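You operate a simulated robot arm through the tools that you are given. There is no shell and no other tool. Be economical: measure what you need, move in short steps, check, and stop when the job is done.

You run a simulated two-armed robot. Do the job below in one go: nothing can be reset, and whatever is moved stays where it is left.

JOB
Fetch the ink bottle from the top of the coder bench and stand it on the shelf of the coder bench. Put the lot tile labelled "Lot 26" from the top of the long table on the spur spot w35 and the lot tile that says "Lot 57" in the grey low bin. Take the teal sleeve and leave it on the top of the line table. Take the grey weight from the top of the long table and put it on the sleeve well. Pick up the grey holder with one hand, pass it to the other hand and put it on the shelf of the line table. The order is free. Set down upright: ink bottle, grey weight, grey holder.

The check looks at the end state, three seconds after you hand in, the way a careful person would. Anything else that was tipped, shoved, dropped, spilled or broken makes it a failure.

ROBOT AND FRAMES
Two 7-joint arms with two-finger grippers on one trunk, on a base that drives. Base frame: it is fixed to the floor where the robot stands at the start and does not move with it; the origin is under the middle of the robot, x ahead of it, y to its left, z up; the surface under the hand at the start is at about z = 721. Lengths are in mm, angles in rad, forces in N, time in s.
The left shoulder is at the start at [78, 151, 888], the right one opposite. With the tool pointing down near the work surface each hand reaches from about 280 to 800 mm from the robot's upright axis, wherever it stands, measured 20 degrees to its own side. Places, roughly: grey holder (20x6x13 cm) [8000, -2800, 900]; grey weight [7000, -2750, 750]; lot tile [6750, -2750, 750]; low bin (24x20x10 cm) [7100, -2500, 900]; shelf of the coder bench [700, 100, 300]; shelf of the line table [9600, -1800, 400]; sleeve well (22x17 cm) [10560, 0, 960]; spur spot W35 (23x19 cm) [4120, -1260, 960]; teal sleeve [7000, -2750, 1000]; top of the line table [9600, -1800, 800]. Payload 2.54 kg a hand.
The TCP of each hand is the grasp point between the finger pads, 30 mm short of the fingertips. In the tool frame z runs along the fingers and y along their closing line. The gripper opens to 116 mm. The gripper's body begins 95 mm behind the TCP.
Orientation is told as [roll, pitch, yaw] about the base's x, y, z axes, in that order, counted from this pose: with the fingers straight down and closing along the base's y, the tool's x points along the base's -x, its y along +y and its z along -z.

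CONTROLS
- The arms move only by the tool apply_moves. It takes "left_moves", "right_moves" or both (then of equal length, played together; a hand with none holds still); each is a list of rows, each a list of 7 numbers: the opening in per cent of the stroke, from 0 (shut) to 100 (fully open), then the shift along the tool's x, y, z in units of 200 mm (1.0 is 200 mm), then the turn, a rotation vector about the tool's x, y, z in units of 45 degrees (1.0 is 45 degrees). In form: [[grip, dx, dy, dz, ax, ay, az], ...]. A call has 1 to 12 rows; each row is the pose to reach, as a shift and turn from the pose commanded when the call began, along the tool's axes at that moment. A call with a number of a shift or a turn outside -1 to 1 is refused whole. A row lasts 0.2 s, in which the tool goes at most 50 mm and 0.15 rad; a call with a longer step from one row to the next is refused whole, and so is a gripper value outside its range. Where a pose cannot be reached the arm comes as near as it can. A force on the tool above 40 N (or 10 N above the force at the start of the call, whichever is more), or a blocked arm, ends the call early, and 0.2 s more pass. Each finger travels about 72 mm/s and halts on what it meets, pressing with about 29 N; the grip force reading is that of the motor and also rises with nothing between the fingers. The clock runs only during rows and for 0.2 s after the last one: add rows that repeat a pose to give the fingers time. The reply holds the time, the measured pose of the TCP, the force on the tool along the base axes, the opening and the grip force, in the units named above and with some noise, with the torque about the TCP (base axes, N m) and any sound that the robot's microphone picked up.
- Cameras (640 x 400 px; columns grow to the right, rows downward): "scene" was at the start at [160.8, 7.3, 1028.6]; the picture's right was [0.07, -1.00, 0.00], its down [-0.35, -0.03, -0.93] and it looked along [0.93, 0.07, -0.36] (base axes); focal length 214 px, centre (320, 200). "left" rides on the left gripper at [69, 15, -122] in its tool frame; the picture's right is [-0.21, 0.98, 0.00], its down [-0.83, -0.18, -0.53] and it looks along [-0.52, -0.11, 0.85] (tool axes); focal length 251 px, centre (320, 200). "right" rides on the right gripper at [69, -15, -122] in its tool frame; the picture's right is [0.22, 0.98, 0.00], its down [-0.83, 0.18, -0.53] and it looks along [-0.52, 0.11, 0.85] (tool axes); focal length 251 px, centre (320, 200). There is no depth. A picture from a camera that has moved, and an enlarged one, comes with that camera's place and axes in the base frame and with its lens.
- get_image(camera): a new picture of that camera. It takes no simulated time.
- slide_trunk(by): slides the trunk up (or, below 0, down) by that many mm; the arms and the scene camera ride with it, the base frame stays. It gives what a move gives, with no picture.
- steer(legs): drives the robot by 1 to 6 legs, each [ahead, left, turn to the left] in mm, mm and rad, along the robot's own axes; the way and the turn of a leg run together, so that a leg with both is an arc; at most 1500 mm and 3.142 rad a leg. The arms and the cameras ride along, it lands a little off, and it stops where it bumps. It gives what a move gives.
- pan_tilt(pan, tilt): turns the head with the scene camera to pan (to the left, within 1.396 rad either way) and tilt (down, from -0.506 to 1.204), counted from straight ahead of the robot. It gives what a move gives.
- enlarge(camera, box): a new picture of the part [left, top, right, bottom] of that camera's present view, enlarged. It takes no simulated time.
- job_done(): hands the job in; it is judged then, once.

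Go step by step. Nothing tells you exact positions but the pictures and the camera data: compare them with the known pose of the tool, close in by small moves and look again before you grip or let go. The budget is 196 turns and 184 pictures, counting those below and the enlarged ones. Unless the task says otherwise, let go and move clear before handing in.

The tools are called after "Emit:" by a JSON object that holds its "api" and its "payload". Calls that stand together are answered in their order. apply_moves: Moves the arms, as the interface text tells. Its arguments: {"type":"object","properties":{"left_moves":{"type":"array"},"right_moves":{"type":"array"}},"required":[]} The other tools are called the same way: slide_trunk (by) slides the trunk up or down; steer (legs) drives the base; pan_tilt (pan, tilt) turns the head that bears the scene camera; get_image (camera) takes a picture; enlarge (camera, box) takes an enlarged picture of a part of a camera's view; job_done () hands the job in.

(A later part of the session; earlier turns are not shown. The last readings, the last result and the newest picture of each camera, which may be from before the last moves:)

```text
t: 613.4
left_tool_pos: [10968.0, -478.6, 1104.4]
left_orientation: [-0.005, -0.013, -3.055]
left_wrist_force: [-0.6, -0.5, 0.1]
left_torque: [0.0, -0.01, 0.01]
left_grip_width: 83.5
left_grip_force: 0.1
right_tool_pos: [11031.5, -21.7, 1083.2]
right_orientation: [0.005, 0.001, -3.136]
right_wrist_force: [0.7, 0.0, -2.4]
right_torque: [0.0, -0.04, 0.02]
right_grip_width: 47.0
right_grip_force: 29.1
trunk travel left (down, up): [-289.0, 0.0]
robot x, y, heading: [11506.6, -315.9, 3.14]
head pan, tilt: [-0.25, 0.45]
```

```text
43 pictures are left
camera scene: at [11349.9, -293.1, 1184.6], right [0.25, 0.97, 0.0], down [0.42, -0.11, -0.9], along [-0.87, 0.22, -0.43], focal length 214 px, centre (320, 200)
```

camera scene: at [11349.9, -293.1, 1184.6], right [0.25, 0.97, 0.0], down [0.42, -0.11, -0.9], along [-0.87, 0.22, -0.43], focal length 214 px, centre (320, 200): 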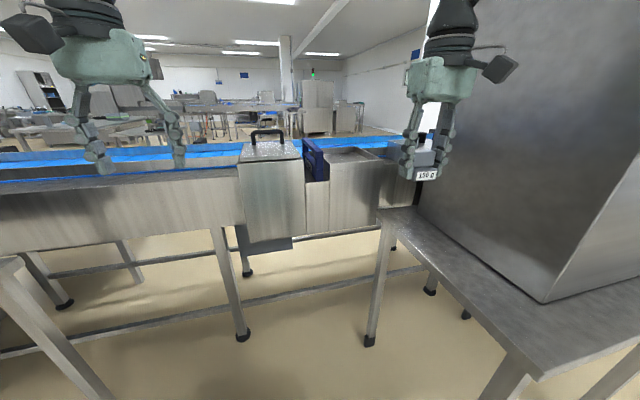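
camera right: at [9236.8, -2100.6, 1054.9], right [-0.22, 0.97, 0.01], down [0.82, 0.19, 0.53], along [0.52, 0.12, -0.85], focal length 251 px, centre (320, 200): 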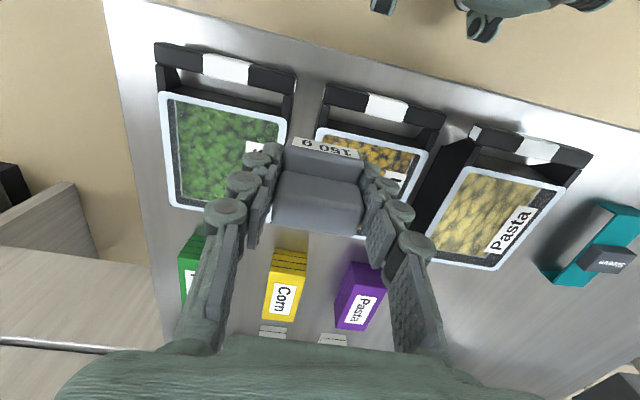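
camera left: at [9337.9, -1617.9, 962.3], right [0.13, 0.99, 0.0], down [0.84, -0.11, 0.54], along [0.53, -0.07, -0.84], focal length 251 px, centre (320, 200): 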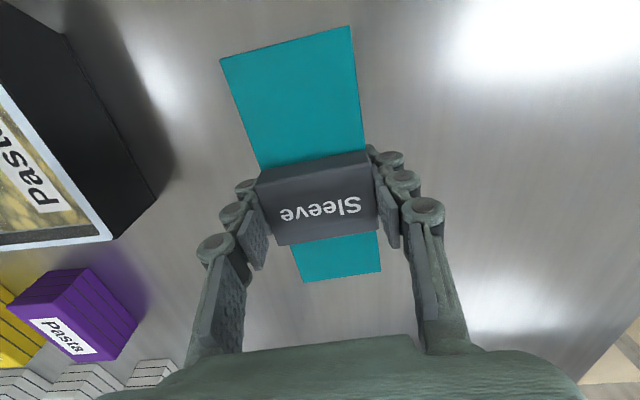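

Emit:
{"api": "enlarge", "payload": {"camera": "scene", "box": [290, 120, 450, 220]}}

Emit:
{"api": "get_image", "payload": {"camera": "right"}}

```text
4.00 times, centred on (370, 170) of scene
camera zoom: at [11349.9, -293.1, 1184.6], right [0.25, 0.97, 0.0], down [0.42, -0.11, -0.9], along [-0.87, 0.22, -0.43], focal length 858 px, centre (120, 320)
```

zoom: 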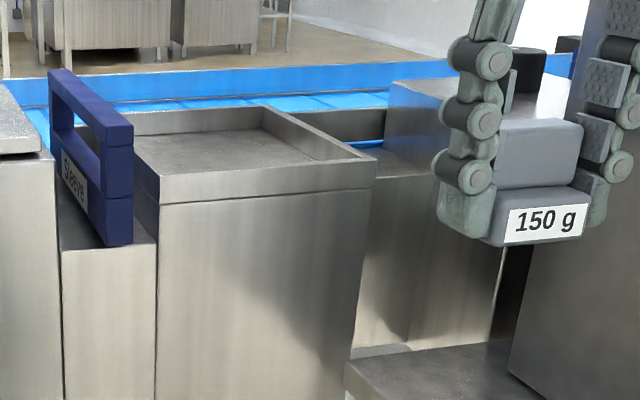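

```text
41 pictures are left
camera right: at [11100.5, -5.0, 1204.8], right [0.22, -0.98, 0.01], down [-0.83, -0.18, 0.53], along [-0.52, -0.12, -0.85], focal length 251 px, centre (320, 200)
```

right: 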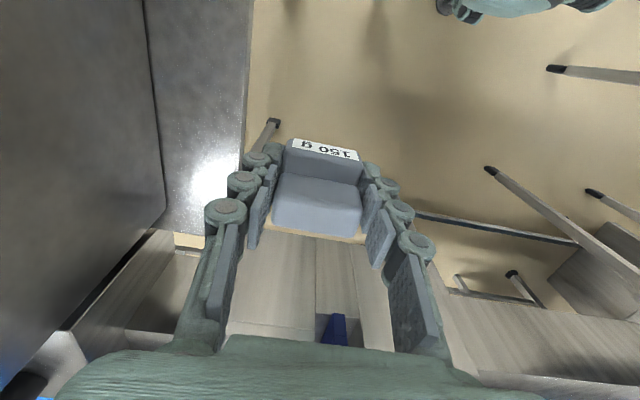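

The well is a shallow open tray on the conveyor's east side. I drive 330 mm further in between the stands and use the hand camera.

Emit:
{"api": "steer", "payload": {"legs": [[330, 0, 0]]}}

Emit:
{"api": "get_image", "payload": {"camera": "right"}}

Emit:
{"api": "get_image", "payload": {"camera": "scene"}}

```text
t: 615.6
left_tool_pos: [10639.5, -479.2, 1106.6]
left_orientation: [-0.006, -0.013, -3.052]
left_wrist_force: [-0.2, -0.3, -0.3]
left_torque: [0.01, -0.02, -0.01]
left_grip_width: 83.5
left_grip_force: 0.0
right_tool_pos: [10701.4, -23.4, 1082.7]
right_orientation: [0.006, 0.0, -3.135]
right_wrist_force: [-1.3, 0.3, -1.8]
right_torque: [-0.02, -0.04, -0.03]
right_grip_width: 47.0
right_grip_force: 29.2
trunk travel left (down, up): [-289.0, 0.0]
robot x, y, heading: [11177.7, -314.9, -3.144]
head pan, tilt: [-0.25, 0.45]
```

```text
40 pictures are left
camera right: at [10770.9, -5.7, 1204.6], right [0.22, -0.98, 0.01], down [-0.83, -0.18, 0.53], along [-0.52, -0.12, -0.85], focal length 251 px, centre (320, 200)
```

right: 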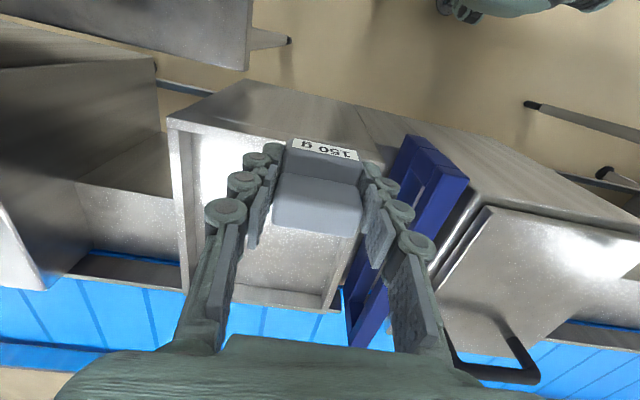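

```text
39 pictures are left
camera scene: at [11020.7, -293.3, 1184.4], right [0.25, 0.97, 0.0], down [0.42, -0.11, -0.9], along [-0.87, 0.22, -0.44], focal length 214 px, centre (320, 200)
```

scene: 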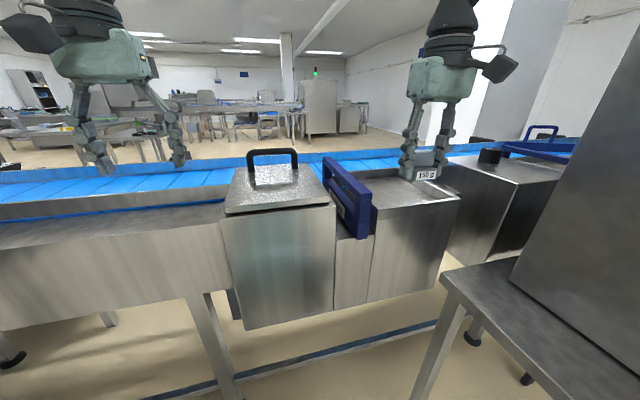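

The well spans x≈10444–10683, y≈-102…112; its centre is about [10563, 5]. I move the weight over it and lower.

Emit:
{"api": "apply_moves", "payload": {"right_moves": [[30, -0.2, -0.04, 0, 0, 0, 0], [30, -0.4, -0.08, 0, 0, 0, 0], [30, -0.6, -0.12, 0, 0, 0, 0], [30, -0.69, -0.14, 0, 0, 0, 0], [30, -0.69, -0.14, 0.15, 0, 0, 0], [30, -0.69, -0.14, 0.28, 0, 0, 0]]}}

Emit:
{"api": "get_image", "payload": {"camera": "right"}}

Emit:
{"api": "enlarge", "payload": {"camera": "scene", "box": [320, 100, 500, 220]}}

```text
t: 617.0
left_tool_pos: [10639.3, -478.6, 1105.0]
left_orientation: [-0.006, -0.012, -3.052]
left_wrist_force: [-0.4, 0.0, 0.7]
left_torque: [-0.01, 0.0, -0.01]
left_grip_width: 83.4
left_grip_force: 0.1
right_tool_pos: [10565.8, 3.5, 1024.9]
right_orientation: [0.006, 0.003, -3.137]
right_wrist_force: [0.4, 0.8, -1.6]
right_torque: [0.0, -0.02, 0.04]
right_grip_width: 47.3
right_grip_force: 29.2
trunk travel left (down, up): [-289.0, 0.0]
robot x, y, heading: [11178.6, -315.9, -3.14]
head pan, tilt: [-0.25, 0.45]
```

```text
38 pictures are left
camera right: at [10633.5, 20.5, 1148.1], right [0.22, -0.98, 0.01], down [-0.83, -0.18, 0.53], along [-0.52, -0.12, -0.85], focal length 251 px, centre (320, 200)
```

right: 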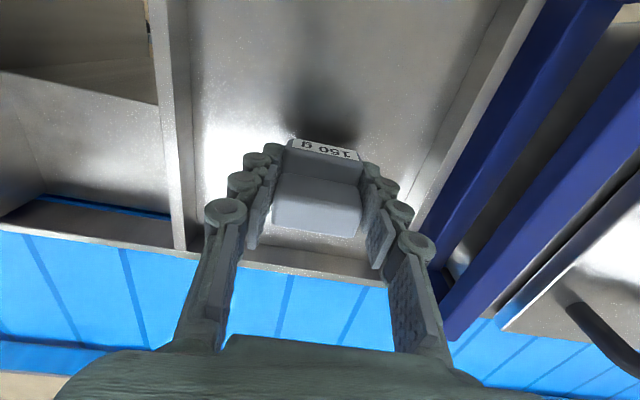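

```text
3.33 times, centred on (410, 160) of scene
camera zoom: at [11021.0, -293.2, 1184.5], right [0.25, 0.97, 0.0], down [0.42, -0.11, -0.9], along [-0.87, 0.22, -0.44], focal length 715 px, centre (20, 333)
```

zoom: 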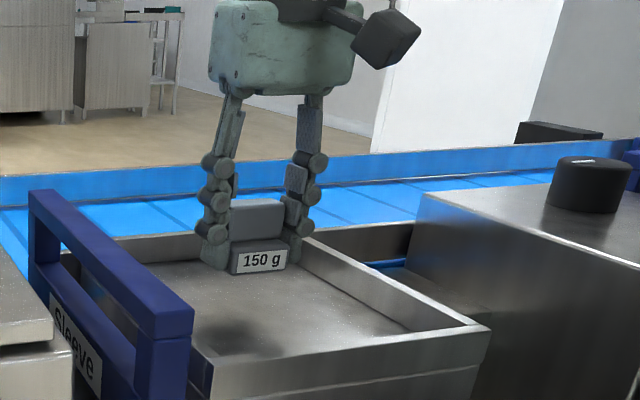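

Emit:
{"api": "apply_moves", "payload": {"right_moves": [[30, 0, 0, 0.05, 0, 0, 0], [30, 0, 0, 0.1, 0, 0, 0], [30, 0, 0, 0.12, 0, 0, 0], [30, 0, 0, 0.14, 0, 0, 0], [30, 0, 0, 0.16, 0, 0, 0], [30, 0, 0, 0.18, 0, 0, 0], [30, 0, 0, 0.2, 0, 0, 0]]}}

Emit:
{"api": "enlarge", "payload": {"camera": "scene", "box": [320, 100, 500, 220]}}

```text
t: 618.6
left_tool_pos: [10641.9, -479.2, 1107.3]
left_orientation: [-0.007, -0.013, -3.053]
left_wrist_force: [0.2, -0.9, -1.4]
left_torque: [-0.06, 0.0, -0.02]
left_grip_width: 83.6
left_grip_force: 0.2
right_tool_pos: [10565.6, 1.1, 991.7]
right_orientation: [0.005, -0.007, -3.136]
right_wrist_force: [-1.2, 4.8, 29.1]
right_torque: [0.25, 0.21, 0.0]
right_grip_width: 47.6
right_grip_force: 29.2
trunk travel left (down, up): [-289.0, 0.0]
robot x, y, heading: [11178.1, -316.2, -3.144]
head pan, tilt: [-0.25, 0.45]
```

```text
3.33 times, centred on (410, 160) of scene
camera zoom: at [11023.7, -294.1, 1185.5], right [0.25, 0.97, 0.0], down [0.42, -0.11, -0.9], along [-0.87, 0.22, -0.43], focal length 715 px, centre (20, 333)
```

zoom: 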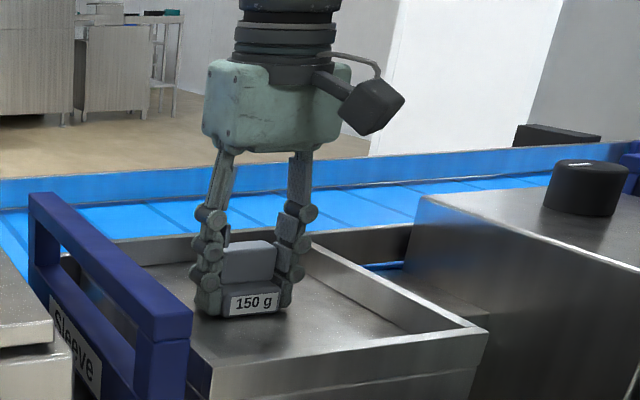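

Seated in the well. I relieve, release and rise.

Emit:
{"api": "apply_moves", "payload": {"right_moves": [[30, 0, 0, -0.03, 0, 0, 0], [45, 0, 0, -0.03, 0, 0, 0], [65, 0, 0, -0.03, 0, 0, 0], [65, 0, 0, -0.03, 0, 0, 0], [65, 0, 0, -0.2, 0, 0, 0], [65, 0, 0, -0.4, 0, 0, 0], [65, 0, 0, -0.6, 0, 0, 0], [65, 0.2, 0.1, -0.6, 0, 0, 0], [65, 0.4, 0.2, -0.6, 0, 0, 0], [65, 0.6, 0.2, -0.6, 0, 0, 0]]}}

Emit:
{"api": "enlarge", "payload": {"camera": "scene", "box": [320, 100, 500, 220]}}

```text
t: 620.8
left_tool_pos: [10640.9, -478.9, 1105.4]
left_orientation: [-0.005, -0.013, -3.053]
left_wrist_force: [0.3, -0.1, -0.1]
left_torque: [-0.01, 0.04, 0.0]
left_grip_width: 83.5
left_grip_force: 0.1
right_tool_pos: [10684.3, -35.6, 1106.4]
right_orientation: [0.007, 0.0, -3.137]
right_wrist_force: [0.2, 0.2, 0.1]
right_torque: [0.0, 0.01, 0.02]
right_grip_width: 75.5
right_grip_force: 0.1
trunk travel left (down, up): [-289.0, 0.0]
robot x, y, heading: [11179.2, -318.1, -3.141]
head pan, tilt: [-0.25, 0.45]
```

```text
3.33 times, centred on (410, 160) of scene
camera zoom: at [11022.2, -293.0, 1184.7], right [0.25, 0.97, 0.0], down [0.42, -0.11, -0.9], along [-0.87, 0.22, -0.43], focal length 715 px, centre (20, 333)
```

zoom: 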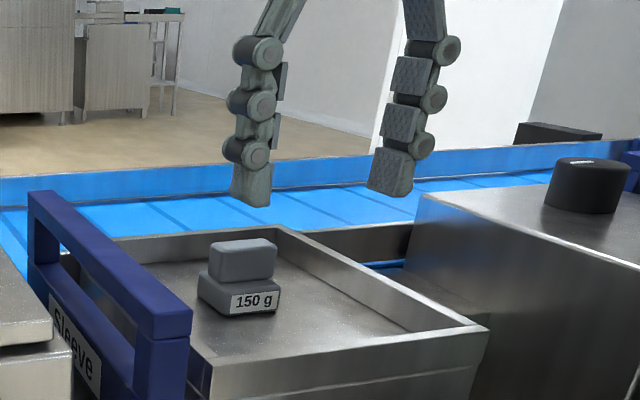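

The weight stands in the well. Now I drive back around to the east end of the long table for the holder.

Emit:
{"api": "steer", "payload": {"legs": [[-850, 0, 0], [0, 1400, 0], [0, 1400, 0], [0, 1400, 0], [0, 1170, 0]]}}

Emit:
{"api": "steer", "payload": {"legs": [[1500, 0, 0], [1500, 0, 0], [250, 0, 0], [0, -1400, 0], [0, -1430, 0]]}}

Emit:
{"api": "pan_tilt", "payload": {"pan": 0, "tilt": 0.5}}

Emit:
{"api": "get_image", "payload": {"camera": "scene"}}

```text
t: 676.2
left_tool_pos: [11514.7, -5867.3, 1105.2]
left_orientation: [-0.004, -0.011, -3.046]
left_wrist_force: [0.1, 0.9, 0.8]
left_torque: [0.03, -0.01, -0.01]
left_grip_width: 83.4
left_grip_force: 0.1
right_tool_pos: [11555.2, -5424.9, 1106.4]
right_orientation: [0.005, 0.002, -3.127]
right_wrist_force: [0.3, 0.3, 0.4]
right_torque: [0.01, 0.02, -0.03]
right_grip_width: 75.6
right_grip_force: 0.1
trunk travel left (down, up): [-289.0, 0.0]
robot x, y, heading: [12046.9, -5701.3, -3.133]
head pan, tilt: [-0.25, 0.45]
```

```text
t: 718.5
left_tool_pos: [8285.7, -3072.3, 1105.7]
left_orientation: [-0.005, -0.011, -3.072]
left_wrist_force: [0.2, 0.3, 0.7]
left_torque: [0.02, -0.02, 0.0]
left_grip_width: 83.7
left_grip_force: 0.1
right_tool_pos: [8339.1, -2633.4, 1107.1]
right_orientation: [0.005, 0.002, 3.131]
right_wrist_force: [-0.3, -0.2, 0.5]
right_torque: [0.0, 0.03, 0.0]
right_grip_width: 75.4
right_grip_force: 0.0
trunk travel left (down, up): [-289.0, 0.0]
robot x, y, heading: [8828.2, -2921.1, 3.122]
head pan, tilt: [-0.25, 0.45]
```

```text
t: 719.3
left_tool_pos: [8286.3, -3072.7, 1106.5]
left_orientation: [-0.006, -0.014, -3.071]
left_wrist_force: [0.3, -0.2, 0.3]
left_torque: [0.01, 0.01, 0.01]
left_grip_width: 83.4
left_grip_force: 0.0
right_tool_pos: [8339.1, -2633.4, 1106.5]
right_orientation: [0.005, 0.002, 3.129]
right_wrist_force: [-0.8, 0.5, 0.7]
right_torque: [0.0, -0.01, 0.01]
right_grip_width: 75.2
right_grip_force: 0.0
trunk travel left (down, up): [-289.0, 0.0]
robot x, y, heading: [8828.4, -2921.8, 3.125]
head pan, tilt: [0.0, 0.499]
```

```text
34 pictures are left
camera scene: at [8668.8, -2917.7, 1180.1], right [0.02, 1.0, 0.0], down [0.48, -0.01, -0.88], along [-0.88, 0.02, -0.48], focal length 214 px, centre (320, 200)
```

scene: 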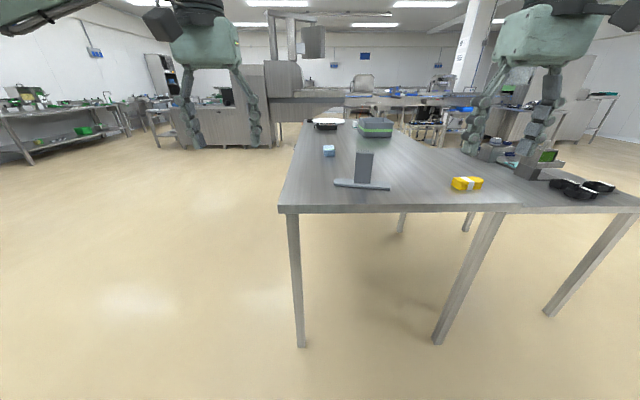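

The holder's upright is near [7945, -2748] with its long base across my view. I close in with the base and look at it in detail.

Emit:
{"api": "steer", "payload": {"legs": [[0, -200, 0.017], [375, 0, 0]]}}

Emit:
{"api": "get_image", "payload": {"camera": "left"}}

Emit:
{"api": "enlarge", "payload": {"camera": "scene", "box": [260, 110, 440, 250]}}

```text
t: 723.8
left_tool_pos: [7913.8, -2881.2, 1105.2]
left_orientation: [-0.006, -0.013, -3.054]
left_wrist_force: [-0.4, 0.5, 0.0]
left_torque: [-0.02, -0.02, 0.01]
left_grip_width: 83.7
left_grip_force: 0.1
right_tool_pos: [7960.7, -2439.4, 1107.3]
right_orientation: [0.006, 0.001, -3.137]
right_wrist_force: [-0.8, -0.3, -0.6]
right_torque: [-0.02, -0.01, 0.02]
right_grip_width: 75.4
right_grip_force: 0.1
trunk travel left (down, up): [-289.0, 0.0]
robot x, y, heading: [8451.3, -2719.3, 3.14]
head pan, tilt: [0.0, 0.499]
```

```text
33 pictures are left
camera left: at [7987.5, -2889.3, 1226.5], right [-0.13, -0.99, 0.0], down [-0.83, 0.11, 0.54], along [-0.54, 0.07, -0.84], focal length 251 px, centre (320, 200)
```

left: 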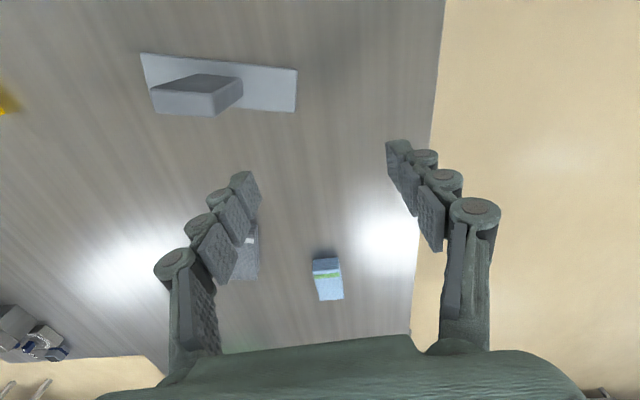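

```text
2.86 times, centred on (350, 180) of scene
camera zoom: at [8294.5, -2718.5, 1180.0], right [0.0, 1.0, 0.0], down [0.48, 0.0, -0.88], along [-0.88, 0.0, -0.48], focal length 613 px, centre (234, 257)
```

zoom: 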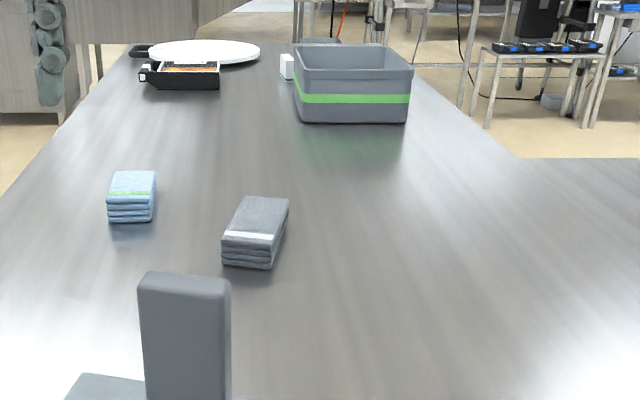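

The upright is a 59×25 mm slab on a base turned about 13°, top near z≈973 at [7950, -2755]. The left hand will take its top from above; I move over it.

Emit:
{"api": "apply_moves", "payload": {"left_moves": [[80, 0.058, -0.153, 0, 0, 0, 0.1], [80, 0.117, -0.306, 0, 0, 0, 0.2], [80, 0.175, -0.459, 0, 0, 0, 0.3], [80, 0.234, -0.612, 0, 0, 0, 0.404], [80, 0.234, -0.612, 0.2, 0, 0, 0.404]]}}

Emit:
{"api": "get_image", "payload": {"camera": "left"}}

```text
t: 725.0
left_tool_pos: [7949.7, -2754.2, 1065.9]
left_orientation: [-0.002, -0.01, 2.91]
left_wrist_force: [0.0, 0.3, -0.1]
left_torque: [0.04, 0.01, 0.01]
left_grip_width: 92.7
left_grip_force: 0.0
right_tool_pos: [7961.1, -2439.7, 1108.2]
right_orientation: [0.003, 0.002, -3.138]
right_wrist_force: [0.1, -1.0, 0.4]
right_torque: [0.0, -0.03, -0.01]
right_grip_width: 75.5
right_grip_force: 0.0
trunk travel left (down, up): [-289.0, 0.0]
robot x, y, heading: [8452.6, -2718.9, 3.143]
head pan, tilt: [0.0, 0.499]
```

```text
31 pictures are left
camera left: at [8016.5, -2784.8, 1186.9], right [-0.43, -0.9, 0.0], down [-0.76, 0.36, 0.55], along [-0.49, 0.23, -0.84], focal length 251 px, centre (320, 200)
```

left: 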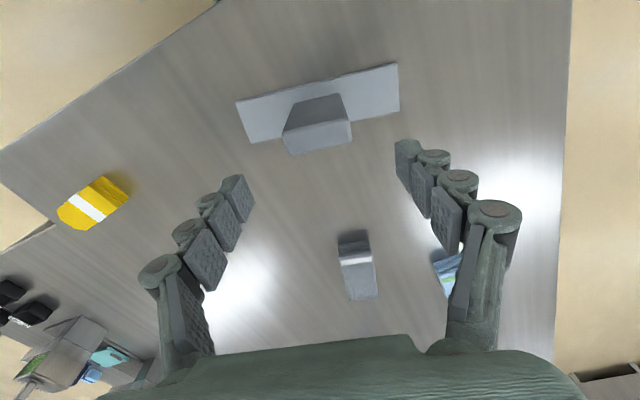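

Aligned. I descend, grip the top of the upright and lift.

Emit:
{"api": "apply_moves", "payload": {"left_moves": [[80, 0, 0, 0.18, 0, 0, 0], [80, 0, 0, 0.36, 0, 0, 0], [80, 0, 0, 0.515, 0, 0, 0], [60, 0, 0, 0.515, 0, 0, 0], [42, 0, 0, 0.515, 0, 0, 0], [42, 0, 0, 0.515, 0, 0, 0], [42, 0, 0, 0.515, 0, 0, 0]]}}

Emit:
{"api": "get_image", "payload": {"camera": "left"}}

```text
t: 726.6
left_tool_pos: [7950.0, -2753.4, 962.7]
left_orientation: [-0.002, -0.016, 2.911]
left_wrist_force: [0.2, 1.7, 1.3]
left_torque: [0.14, -0.03, -0.04]
left_grip_width: 58.7
left_grip_force: 29.4
right_tool_pos: [7961.0, -2438.3, 1106.2]
right_orientation: [0.006, -0.001, -3.137]
right_wrist_force: [0.0, 0.2, -0.2]
right_torque: [-0.03, 0.02, 0.01]
right_grip_width: 75.5
right_grip_force: 0.0
trunk travel left (down, up): [-289.0, 0.0]
robot x, y, heading: [8453.8, -2717.9, 3.144]
head pan, tilt: [0.0, 0.499]
```

```text
30 pictures are left
camera left: at [8016.2, -2783.7, 1083.5], right [-0.43, -0.9, 0.0], down [-0.76, 0.36, 0.55], along [-0.49, 0.23, -0.84], focal length 251 px, centre (320, 200)
```

left: 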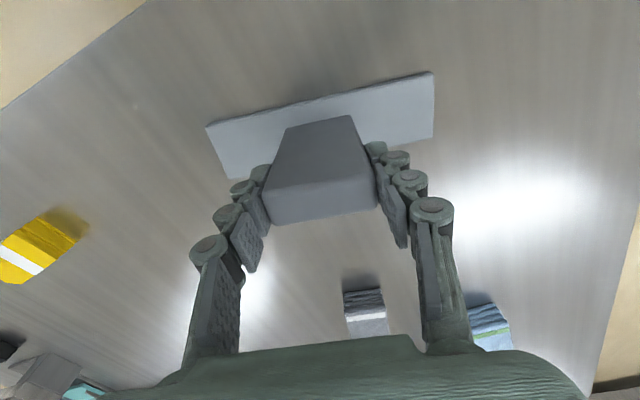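

Held at 58.7 mm. I lift it and bring it to the middle, turning it so the right hand can take it lower on the upright.

Emit:
{"api": "apply_moves", "payload": {"left_moves": [[42, 0, 0, -0.2, 0, 0, 0], [42, 0, 0, -0.4, 0, 0, 0], [42, 0, 0, -0.6, 0, 0, 0], [42, 0, 0, -0.75, 0, 0, 0], [42, 0.03, -0.05, -0.75, 0, 0, -0.155], [42, 0.06, -0.1, -0.75, 0, 0, -0.31], [42, 0.09, -0.15, -0.75, 0, 0, -0.465], [42, 0.11, -0.2, -0.75, 0, 0, -0.62], [42, 0.129, -0.215, -0.75, 0, 0, -0.775], [42, 0.129, -0.215, -0.75, 0, 0, -0.93], [42, 0.129, -0.215, -0.75, 0, 0, -0.93]]}}

Emit:
{"api": "apply_moves", "payload": {"right_moves": [[80, 0.05, 0, 0.05, 0, -0.17, 0], [80, 0.1, 0, 0.1, 0, -0.34, 0], [80, 0.15, 0, 0.15, 0, -0.51, 0], [80, 0.2, 0, 0.2, 0, -0.68, 0], [80, 0.25, 0, 0.25, 0, -0.85, 0], [80, 0.3, 0, 0.3, 0, -1.0, 0]]}}

Emit:
{"api": "get_image", "payload": {"camera": "right"}}

```text
t: 729.0
left_tool_pos: [7987.9, -2718.4, 1113.2]
left_orientation: [-0.01, -0.008, -2.64]
left_wrist_force: [-0.2, -0.9, 0.0]
left_torque: [-0.01, 0.02, -0.03]
left_grip_width: 59.0
left_grip_force: 28.9
right_tool_pos: [7960.0, -2437.9, 1106.9]
right_orientation: [0.005, 0.001, -3.137]
right_wrist_force: [0.1, -0.5, 0.1]
right_torque: [-0.01, 0.0, -0.01]
right_grip_width: 75.0
right_grip_force: 0.1
trunk travel left (down, up): [-289.0, 0.0]
robot x, y, heading: [8454.4, -2720.7, 3.139]
head pan, tilt: [0.0, 0.499]
```

```text
t: 730.4
left_tool_pos: [7985.8, -2717.2, 1112.9]
left_orientation: [-0.011, -0.008, -2.642]
left_wrist_force: [0.6, 0.1, -0.6]
left_torque: [0.0, -0.03, 0.01]
left_grip_width: 59.0
left_grip_force: 29.1
right_tool_pos: [8020.0, -2438.8, 1046.1]
right_orientation: [0.006, -0.787, 3.143]
right_wrist_force: [0.4, 0.1, 0.3]
right_torque: [-0.02, 0.02, 0.0]
right_grip_width: 92.8
right_grip_force: 0.1
trunk travel left (down, up): [-289.0, 0.0]
robot x, y, heading: [8453.6, -2721.3, 3.14]
head pan, tilt: [0.0, 0.499]
```

```text
29 pictures are left
camera right: at [8154.7, -2421.3, 1083.9], right [0.16, -0.98, -0.15], down [-0.2, -0.18, 0.96], along [-0.97, -0.12, -0.23], focal length 251 px, centre (320, 200)
```

right: 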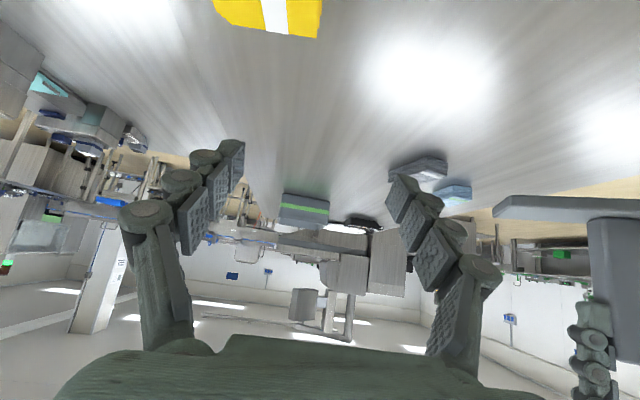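

I bring the right hand, yawed inward like the holder, to a pre-grasp beside the upright.

Emit:
{"api": "apply_moves", "payload": {"right_moves": [[80, 0.037, 0.2, -0.064, -0.09, 0, -0.09], [80, 0.075, 0.4, -0.128, -0.18, 0, -0.18], [80, 0.112, 0.6, -0.193, -0.27, 0, -0.27], [80, 0.15, 0.8, -0.257, -0.36, 0, -0.36], [80, 0.187, 1.0, -0.322, -0.449, 0, -0.448], [80, 0.187, 1.0, -0.322, -0.449, 0, -0.448]]}}

Emit:
{"api": "get_image", "payload": {"camera": "right"}}

Emit:
{"api": "get_image", "payload": {"camera": "scene"}}

```text
t: 731.8
left_tool_pos: [7988.5, -2718.6, 1113.0]
left_orientation: [-0.01, -0.009, -2.642]
left_wrist_force: [0.1, -0.1, -1.1]
left_torque: [-0.02, 0.0, 0.04]
left_grip_width: 58.9
left_grip_force: 29.0
right_tool_pos: [8081.6, -2643.8, 1082.6]
right_orientation: [0.006, -0.784, -2.645]
right_wrist_force: [0.2, -0.5, 0.3]
right_torque: [0.04, 0.0, -0.03]
right_grip_width: 92.8
right_grip_force: 0.1
right hand out of reach, approached as far as the arm can: row 1, 2, 3, 4, 5, 6
trunk travel left (down, up): [-289.0, 0.0]
robot x, y, heading: [8452.6, -2714.8, 3.142]
head pan, tilt: [0.0, 0.499]
```

```text
28 pictures are left
camera right: at [8193.1, -2563.7, 1119.1], right [0.61, -0.78, -0.15], down [-0.1, -0.25, 0.96], along [-0.79, -0.57, -0.23], focal length 251 px, centre (320, 200)
```

right: 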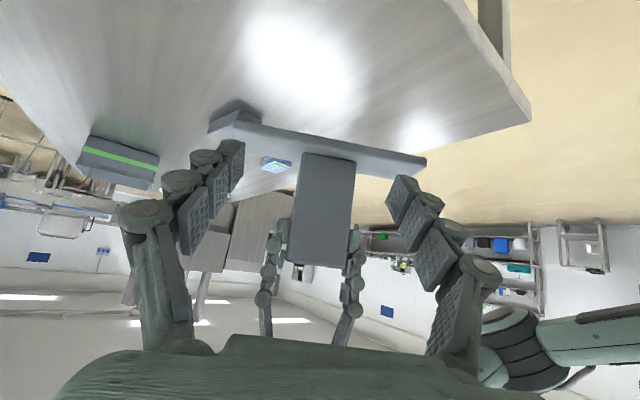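

```text
27 pictures are left
camera scene: at [8294.9, -2718.1, 1180.0], right [0.0, 1.0, 0.0], down [0.48, 0.0, -0.88], along [-0.88, 0.0, -0.48], focal length 214 px, centre (320, 200)
```

scene: 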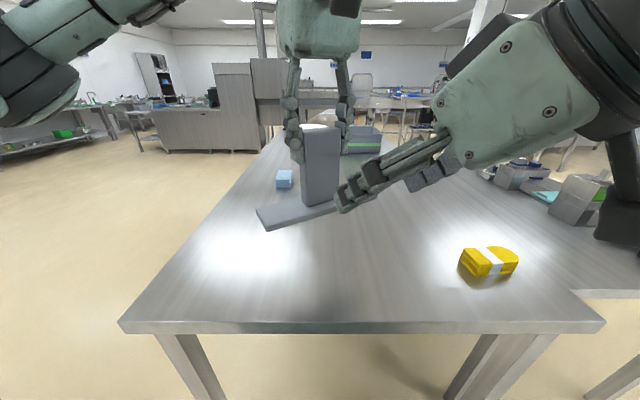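

The right hand lines up with the upright. I close the distance with both hands: the right advances, the left brings the holder in.

Emit:
{"api": "apply_moves", "payload": {"left_moves": [[42, 0.0, 0, -0.1, 0, 0, 0], [42, 0.08, 0, -0.19, 0, 0, 0], [42, 0.18, 0, -0.19, 0, 0, 0], [42, 0.27, 0, -0.19, 0, 0, 0]], "right_moves": [[80, 0, 0.106, 0, 0, 0, 0], [80, -0.07, 0.106, 0.07, 0, 0, 0], [80, -0.14, 0.106, 0.14, 0, 0, 0], [80, -0.212, 0.106, 0.212, 0, 0, 0]]}}

Emit:
{"api": "get_image", "payload": {"camera": "right"}}

Emit:
{"api": "get_image", "payload": {"camera": "scene"}}

```text
t: 732.8
left_tool_pos: [8032.9, -2693.2, 1150.9]
left_orientation: [-0.009, -0.008, -2.642]
left_wrist_force: [0.7, 0.4, 0.2]
left_torque: [-0.03, -0.06, -0.01]
left_grip_width: 58.6
left_grip_force: 28.8
right_tool_pos: [8038.7, -2691.6, 1081.0]
right_orientation: [0.009, -0.787, -2.645]
right_wrist_force: [-0.6, -0.4, 0.6]
right_torque: [-0.01, -0.03, 0.03]
right_grip_width: 92.8
right_grip_force: 0.0
trunk travel left (down, up): [-289.0, 0.0]
robot x, y, heading: [8455.2, -2720.5, 3.143]
head pan, tilt: [0.0, 0.499]
```

```text
26 pictures are left
camera right: at [8149.4, -2610.6, 1118.8], right [0.6, -0.78, -0.15], down [-0.09, -0.25, 0.96], along [-0.79, -0.57, -0.23], focal length 251 px, centre (320, 200)
```

right: 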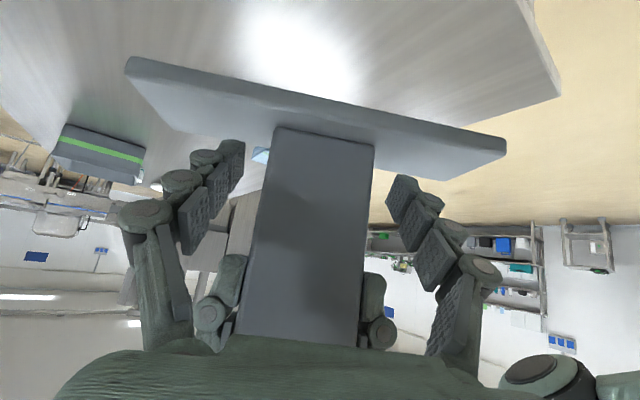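

```text
25 pictures are left
camera scene: at [8294.4, -2718.2, 1179.9], right [0.0, 1.0, 0.0], down [0.48, 0.0, -0.88], along [-0.88, 0.0, -0.48], focal length 214 px, centre (320, 200)
```

scene: 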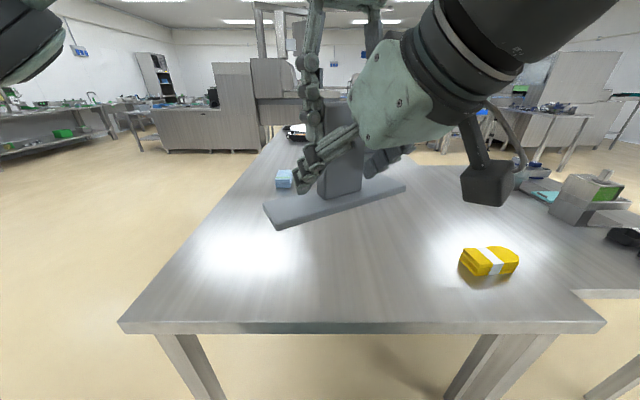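

The right hand straddles the upright above its base. I close it, then open the left.

Emit:
{"api": "apply_moves", "payload": {"right_moves": [[65, 0, 0, 0, 0, 0, 0], [50, 0, 0, 0, 0, 0, 0], [42, 0, 0, 0, 0, 0, 0], [42, 0, 0, 0, 0, 0, 0], [42, 0, 0, 0, 0, 0, 0]]}}

```text
t: 734.0
left_tool_pos: [8033.8, -2693.5, 1149.7]
left_orientation: [-0.008, -0.009, -2.642]
left_wrist_force: [4.0, -8.7, -2.2]
left_torque: [-0.74, -0.29, 0.04]
left_grip_width: 58.8
left_grip_force: 28.7
right_tool_pos: [8038.8, -2690.2, 1083.0]
right_orientation: [0.006, -0.787, -2.644]
right_wrist_force: [-5.7, 8.8, 2.6]
right_torque: [0.07, 0.04, -0.13]
right_grip_width: 59.1
right_grip_force: 29.1
trunk travel left (down, up): [-289.0, 0.0]
robot x, y, heading: [8454.5, -2720.9, 3.142]
head pan, tilt: [0.0, 0.499]
```

Both hold it (59 mm). I open the left hand and raise it clear.

Emit:
{"api": "apply_moves", "payload": {"left_moves": [[55, 0, 0, 0, 0, 0, 0], [75, 0, 0, 0, 0, 0, 0], [85, 0, 0, 0, 0, 0, 0], [85, 0, 0, -0.15, 0, 0, 0], [85, 0, 0, -0.35, 0, 0, 0], [85, -0.1, 0.1, -0.55, 0, 0, 0], [85, -0.2, 0.3, -0.55, 0, 0, 0], [85, -0.3, 0.5, -0.55, 0, 0, 0], [85, -0.4, 0.7, -0.55, 0, 0, 0], [85, -0.4, 0.9, -0.55, 0, 0, 0]]}}

Emit:
{"api": "get_image", "payload": {"camera": "scene"}}

Emit:
{"api": "get_image", "payload": {"camera": "right"}}

```text
t: 736.2
left_tool_pos: [8053.8, -2891.5, 1256.8]
left_orientation: [-0.011, -0.008, -2.642]
left_wrist_force: [-0.1, -0.5, 1.0]
left_torque: [-0.01, 0.0, 0.0]
left_grip_width: 98.5
left_grip_force: 0.1
right_tool_pos: [8040.2, -2692.0, 1082.0]
right_orientation: [0.004, -0.787, -2.642]
right_wrist_force: [-0.3, -0.1, -0.6]
right_torque: [0.03, -0.02, 0.03]
right_grip_width: 58.9
right_grip_force: 28.9
trunk travel left (down, up): [-289.0, 0.0]
robot x, y, heading: [8453.4, -2717.0, 3.144]
head pan, tilt: [0.0, 0.499]
```

```text
24 pictures are left
camera scene: at [8295.8, -2719.1, 1180.2], right [0.0, 1.0, 0.0], down [0.48, 0.0, -0.88], along [-0.88, 0.0, -0.48], focal length 214 px, centre (320, 200)
```

scene: 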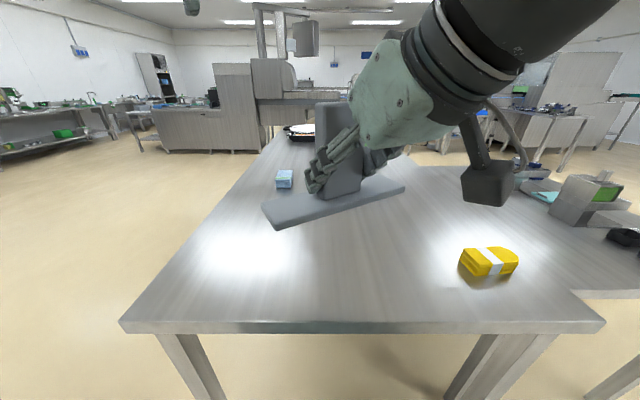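

```text
23 pictures are left
camera right: at [8150.8, -2611.2, 1119.5], right [0.6, -0.78, -0.15], down [-0.09, -0.25, 0.96], along [-0.79, -0.57, -0.23], focal length 251 px, centre (320, 200)
```

right: 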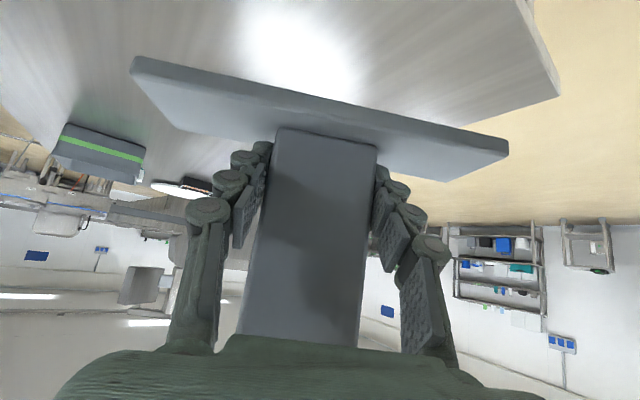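

The holder is now in the right hand. I back off, turn around to face the line table, and square the right hand.

Emit:
{"api": "steer", "payload": {"legs": [[-200, 0, 0], [0, 0, -3.14], [0, 800, 0]]}}

Emit:
{"api": "apply_moves", "payload": {"right_moves": [[42, 0.08, -0.2, 0.06, 0.09, 0, 0.09], [42, 0.05, -0.4, 0.12, 0.18, 0, 0.18], [42, 0.02, -0.6, 0.18, 0.27, 0, 0.27], [42, 0, -0.75, 0.24, 0.36, 0, 0.36], [42, 0, -0.85, 0.3, 0.449, 0, 0.448], [42, 0, -0.85, 0.3, 0.449, 0, 0.448]]}}

Emit:
{"api": "get_image", "payload": {"camera": "scene"}}

```text
t: 753.1
left_tool_pos: [9078.6, -1755.4, 1258.2]
left_orientation: [-0.01, -0.009, 0.477]
left_wrist_force: [1.0, -0.4, 0.3]
left_torque: [-0.04, 0.03, -0.01]
left_grip_width: 98.7
left_grip_force: 0.1
right_tool_pos: [9086.8, -1956.9, 1082.9]
right_orientation: [0.007, -0.788, 0.475]
right_wrist_force: [0.5, -0.1, -0.2]
right_torque: [0.0, -0.01, -0.01]
right_grip_width: 58.9
right_grip_force: 29.0
trunk travel left (down, up): [-289.0, 0.0]
robot x, y, heading: [8673.7, -1920.6, -0.024]
head pan, tilt: [0.0, 0.499]
```

```text
t: 754.5
left_tool_pos: [9078.0, -1757.6, 1258.1]
left_orientation: [-0.011, -0.009, 0.478]
left_wrist_force: [0.3, 0.2, -0.5]
left_torque: [0.0, -0.01, 0.01]
left_grip_width: 98.5
left_grip_force: 0.0
right_tool_pos: [9201.3, -2087.9, 1039.3]
right_orientation: [0.006, -0.785, -0.024]
right_wrist_force: [-0.9, -0.2, -0.7]
right_torque: [0.0, -0.02, 0.01]
right_grip_width: 58.8
right_grip_force: 28.8
trunk travel left (down, up): [-289.0, 0.0]
robot x, y, heading: [8676.1, -1915.9, -0.027]
head pan, tilt: [0.0, 0.499]
```

```text
22 pictures are left
camera scene: at [8831.6, -1921.8, 1180.1], right [-0.02, -1.0, 0.0], down [-0.48, 0.01, -0.88], along [0.88, -0.02, -0.48], focal length 214 px, centre (320, 200)
```

scene: 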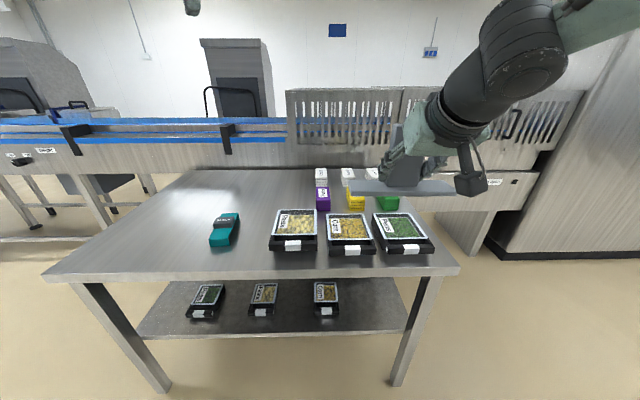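

I back off 130 mm so the holder clears the table edge, lower the trunk fully, and lower the arm.

Emit:
{"api": "steer", "payload": {"legs": [[-130, 0, 0.025]]}}

Emit:
{"api": "slide_trunk", "payload": {"by": -289}}

Emit:
{"api": "apply_moves", "payload": {"right_moves": [[42, 0.14, 0, 0.14, 0, 0, 0], [42, 0.28, 0, 0.28, 0, 0, 0], [42, 0.42, 0, 0.42, 0, 0, 0], [42, 0.56, 0, 0.56, 0, 0, 0], [42, 0.7, 0, 0.7, 0, 0, 0], [42, 0.84, 0, 0.84, 0, 0, 0], [42, 0.92, 0, 0.92, 0, 0, 0]]}}

Emit:
{"api": "pan_tilt", "payload": {"pan": -0.2, "tilt": 0.6}}

Emit:
{"api": "get_image", "payload": {"camera": "scene"}}

```text
t: 755.8
left_tool_pos: [8943.7, -1745.1, 1257.9]
left_orientation: [-0.011, -0.01, 0.501]
left_wrist_force: [-0.6, 0.4, -0.4]
left_torque: [-0.02, -0.05, 0.02]
left_grip_width: 98.4
left_grip_force: 0.1
right_tool_pos: [9076.4, -2072.8, 1039.5]
right_orientation: [0.008, -0.786, 0.003]
right_wrist_force: [0.6, -0.1, 0.0]
right_torque: [-0.02, 0.05, 0.02]
right_grip_width: 59.0
right_grip_force: 29.5
trunk travel left (down, up): [-289.0, 0.0]
robot x, y, heading: [8543.8, -1916.0, 0.005]
head pan, tilt: [0.0, 0.499]
```

```text
t: 758.7
left_tool_pos: [8945.3, -1744.4, 968.4]
left_orientation: [-0.01, -0.008, 0.499]
left_wrist_force: [-0.2, 0.3, 0.3]
left_torque: [-0.01, 0.03, -0.01]
left_grip_width: 98.5
left_grip_force: 0.1
right_tool_pos: [9077.3, -2072.4, 749.5]
right_orientation: [0.007, -0.786, 0.002]
right_wrist_force: [0.8, -0.8, -0.6]
right_torque: [0.0, 0.02, 0.0]
right_grip_width: 58.9
right_grip_force: 28.5
trunk travel left (down, up): [0.0, 289.0]
robot x, y, heading: [8541.7, -1918.2, 0.001]
head pan, tilt: [0.0, 0.499]
```

```text
t: 760.3
left_tool_pos: [8943.5, -1744.8, 969.7]
left_orientation: [-0.01, -0.008, 0.501]
left_wrist_force: [0.6, 1.6, 0.1]
left_torque: [-0.01, -0.01, -0.01]
left_grip_width: 98.8
left_grip_force: 0.2
right_tool_pos: [9077.4, -2071.3, 489.2]
right_orientation: [0.006, -0.785, 0.001]
right_wrist_force: [0.5, 1.1, -0.3]
right_torque: [0.0, 0.03, 0.03]
right_grip_width: 58.5
right_grip_force: 28.8
trunk travel left (down, up): [0.0, 289.0]
robot x, y, heading: [8543.3, -1920.1, 0.003]
head pan, tilt: [0.0, 0.499]
```

```text
t: 761.0
left_tool_pos: [8945.5, -1744.6, 969.1]
left_orientation: [-0.011, -0.01, 0.501]
left_wrist_force: [0.5, -0.8, -0.3]
left_torque: [-0.05, -0.01, 0.03]
left_grip_width: 98.2
left_grip_force: 0.2
right_tool_pos: [9077.5, -2071.2, 488.6]
right_orientation: [0.008, -0.784, 0.001]
right_wrist_force: [0.7, -0.6, 0.4]
right_torque: [-0.03, -0.05, 0.01]
right_grip_width: 58.7
right_grip_force: 29.1
trunk travel left (down, up): [0.0, 289.0]
robot x, y, heading: [8545.9, -1919.0, 0.0]
head pan, tilt: [-0.201, 0.6]
```

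```text
21 pictures are left
camera scene: at [8698.2, -1933.9, 882.0], right [-0.2, -0.98, 0.0], down [-0.55, 0.11, -0.83], along [0.81, -0.16, -0.56], focal length 214 px, centre (320, 200)
```

scene: 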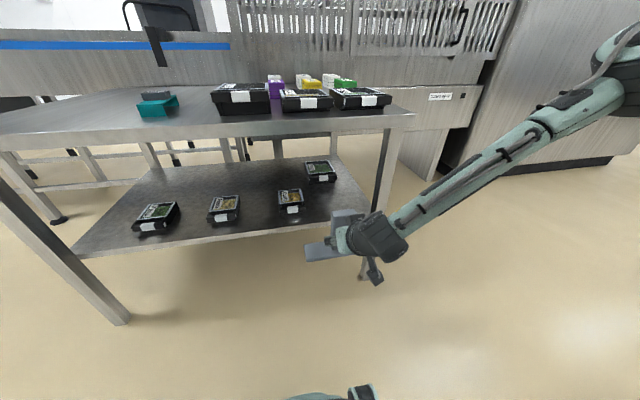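

Emit:
{"api": "enlarge", "payload": {"camera": "scene", "box": [250, 130, 430, 270]}}

Emit:
{"api": "get_image", "payload": {"camera": "right"}}

```text
2.86 times, centred on (340, 200) of scene
camera zoom: at [8698.2, -1933.9, 882.0], right [-0.2, -0.98, 0.0], down [-0.55, 0.11, -0.83], along [0.81, -0.16, -0.56], focal length 613 px, centre (263, 200)
```

zoom: 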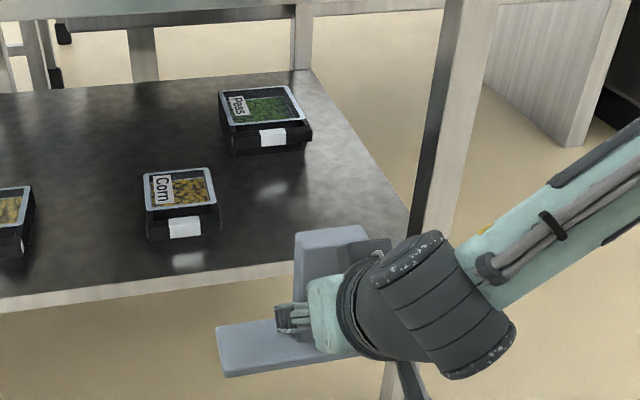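

```text
19 pictures are left
camera right: at [8941.8, -2086.2, 526.7], right [-0.16, 0.98, -0.15], down [0.21, 0.18, 0.96], along [0.97, 0.12, -0.23], focal length 251 px, centre (320, 200)
```

right: 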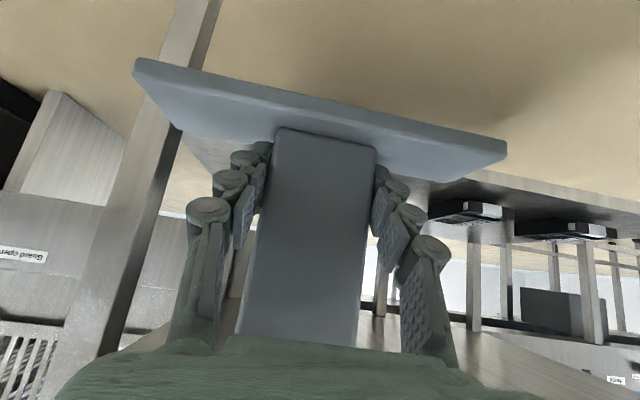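

Shelf free zone: x 9270–9520, y -2005…-2250. I drive in with the holder held about 37 mm above the shelf.

Emit:
{"api": "steer", "payload": {"legs": [[0, -45, 0], [180, 0, 0]]}}

Emit:
{"api": "get_image", "payload": {"camera": "right"}}

Emit:
{"api": "enlarge", "payload": {"camera": "scene", "box": [250, 130, 430, 270]}}

```text
t: 763.3
left_tool_pos: [9124.6, -1789.9, 969.0]
left_orientation: [-0.01, -0.01, 0.503]
left_wrist_force: [-0.6, 0.1, -0.3]
left_torque: [0.0, 0.01, -0.01]
left_grip_width: 98.5
left_grip_force: 0.1
right_tool_pos: [9256.7, -2115.9, 489.7]
right_orientation: [0.008, -0.783, 0.002]
right_wrist_force: [-0.9, -0.1, -0.5]
right_torque: [0.04, 0.0, -0.01]
right_grip_width: 58.7
right_grip_force: 29.1
trunk travel left (down, up): [0.0, 289.0]
robot x, y, heading: [8722.4, -1962.5, 0.0]
head pan, tilt: [-0.201, 0.6]
```

```text
18 pictures are left
camera right: at [9121.7, -2131.2, 526.6], right [-0.16, 0.98, -0.15], down [0.21, 0.18, 0.96], along [0.97, 0.12, -0.23], focal length 251 px, centre (320, 200)
```

right: 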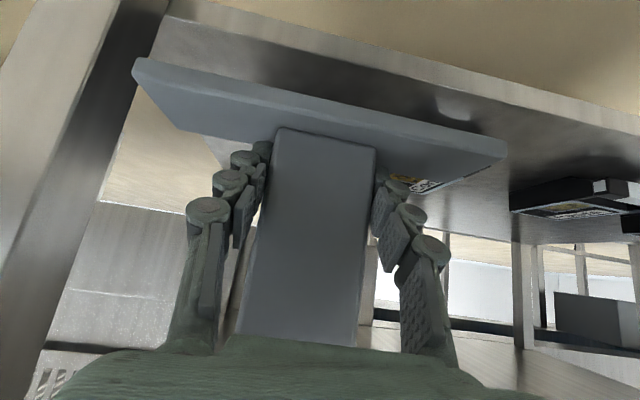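

```text
2.86 times, centred on (340, 200) of scene
camera zoom: at [8878.0, -1979.1, 882.0], right [-0.2, -0.98, 0.0], down [-0.55, 0.11, -0.83], along [0.81, -0.16, -0.56], focal length 613 px, centre (263, 200)
```

zoom: 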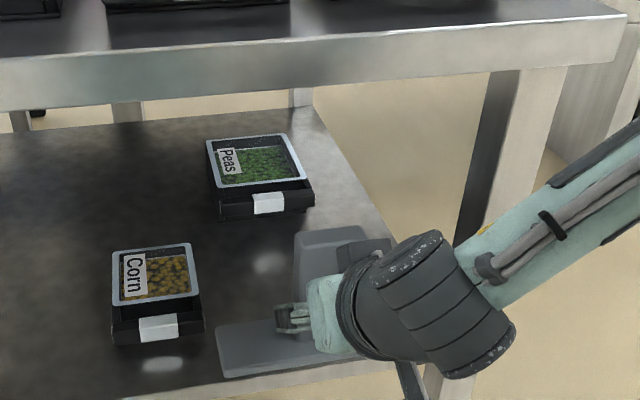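

The shelf edge is at x≈9258, so 55 mm more is enough. I advance that and then lower.

Emit:
{"api": "steer", "payload": {"legs": [[60, 0, 0]]}}

Emit:
{"api": "apply_moves", "payload": {"right_moves": [[42, 0.035, 0, 0.035, 0, 0, 0], [42, 0.07, 0, 0.07, 0, 0, 0], [42, 0.085, 0, 0.085, 0, 0, 0], [42, 0.095, 0, 0.095, 0, 0, 0]]}}

Emit:
{"api": "enlarge", "payload": {"camera": "scene", "box": [250, 130, 430, 270]}}

```text
t: 764.2
left_tool_pos: [9185.6, -1789.8, 969.6]
left_orientation: [-0.01, -0.009, 0.503]
left_wrist_force: [-0.5, -0.3, -1.0]
left_torque: [0.0, -0.01, -0.01]
left_grip_width: 98.7
left_grip_force: 0.1
right_tool_pos: [9316.6, -2116.0, 489.2]
right_orientation: [0.008, -0.784, 0.002]
right_wrist_force: [0.2, -0.5, -0.4]
right_torque: [0.0, 0.02, 0.0]
right_grip_width: 58.5
right_grip_force: 29.5
trunk travel left (down, up): [0.0, 289.0]
robot x, y, heading: [8780.0, -1962.3, 0.002]
head pan, tilt: [-0.201, 0.6]
```

```text
t: 765.2
left_tool_pos: [9184.5, -1788.4, 969.0]
left_orientation: [-0.012, -0.01, 0.503]
left_wrist_force: [0.0, 0.0, -0.4]
left_torque: [-0.03, 0.04, 0.0]
left_grip_width: 98.7
left_grip_force: 0.1
right_tool_pos: [9317.2, -2116.4, 462.4]
right_orientation: [0.006, -0.785, 0.004]
right_wrist_force: [-0.6, -0.5, -0.2]
right_torque: [-0.03, -0.01, 0.03]
right_grip_width: 59.0
right_grip_force: 29.1
trunk travel left (down, up): [0.0, 289.0]
robot x, y, heading: [8786.9, -1960.7, 0.002]
head pan, tilt: [-0.201, 0.6]
```

```text
2.86 times, centred on (340, 200) of scene
camera zoom: at [8937.9, -1978.9, 882.0], right [-0.2, -0.98, 0.0], down [-0.55, 0.11, -0.83], along [0.81, -0.16, -0.56], focal length 613 px, centre (263, 200)
```

zoom: 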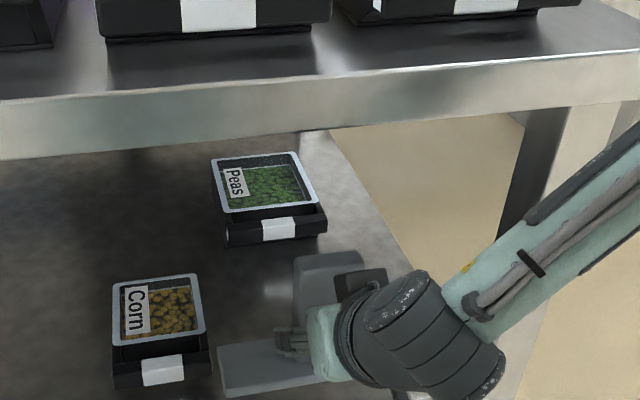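

The left end of the base is close to the Corn tray, so I shift 10 mm away and then creep down.

Emit:
{"api": "apply_moves", "payload": {"right_moves": [[42, 0, -0.05, 0, 0, 0, 0], [42, 0.01, -0.05, 0.01, 0, 0, 0], [42, 0.018, -0.05, 0.018, 0, 0, 0], [42, 0.026, -0.05, 0.026, 0, 0, 0], [42, 0.034, -0.05, 0.034, 0, 0, 0]]}}

```text
t: 766.4
left_tool_pos: [9184.6, -1789.8, 969.5]
left_orientation: [-0.011, -0.008, 0.502]
left_wrist_force: [0.7, 0.8, -0.3]
left_torque: [-0.02, 0.01, 0.03]
left_grip_width: 98.5
left_grip_force: 0.1
right_tool_pos: [9317.1, -2125.5, 451.8]
right_orientation: [0.006, -0.785, 0.003]
right_wrist_force: [-0.6, 0.4, 0.6]
right_torque: [-0.01, -0.02, -0.03]
right_grip_width: 58.8
right_grip_force: 28.6
trunk travel left (down, up): [0.0, 289.0]
robot x, y, heading: [8785.2, -1962.5, -0.0]
head pan, tilt: [-0.201, 0.6]
```

Emit:
{"api": "apply_moves", "payload": {"right_moves": [[42, 0.007, 0, 0.007, 0, 0, 0], [42, 0.014, 0, 0.014, 0, 0, 0], [42, 0.021, 0, 0.021, 0, 0, 0], [42, 0.028, 0, 0.028, 0, 0, 0], [42, 0.035, 0, 0.035, 0, 0, 0]]}}

Emit:
{"api": "get_image", "payload": {"camera": "right"}}

```text
t: 767.6
left_tool_pos: [9184.9, -1789.9, 969.5]
left_orientation: [-0.01, -0.011, 0.501]
left_wrist_force: [0.3, -0.8, -0.2]
left_torque: [-0.03, 0.03, 0.01]
left_grip_width: 98.6
left_grip_force: 0.1
right_tool_pos: [9316.1, -2129.5, 449.1]
right_orientation: [0.01, -0.784, 0.003]
right_wrist_force: [0.7, -0.4, 0.0]
right_torque: [0.03, 0.01, -0.02]
right_grip_width: 58.4
right_grip_force: 29.3
right hand out of reach, approached as far as the arm can: row 3, 4, 5
trunk travel left (down, up): [0.0, 289.0]
robot x, y, heading: [8787.3, -1962.2, -0.002]
head pan, tilt: [-0.201, 0.6]
```

```text
15 pictures are left
camera right: at [9181.5, -2144.2, 485.5], right [-0.16, 0.98, -0.15], down [0.21, 0.18, 0.96], along [0.96, 0.12, -0.23], focal length 251 px, centre (320, 200)
```

right: 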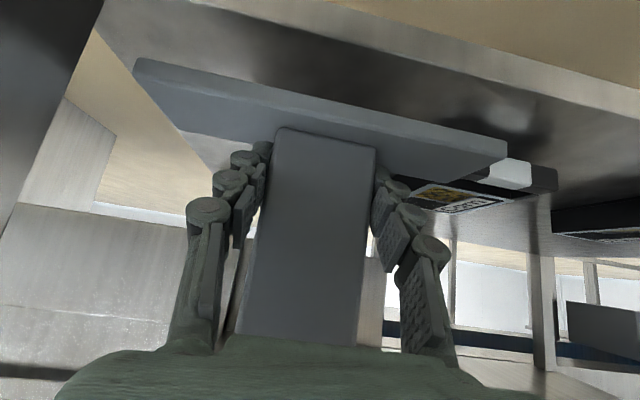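

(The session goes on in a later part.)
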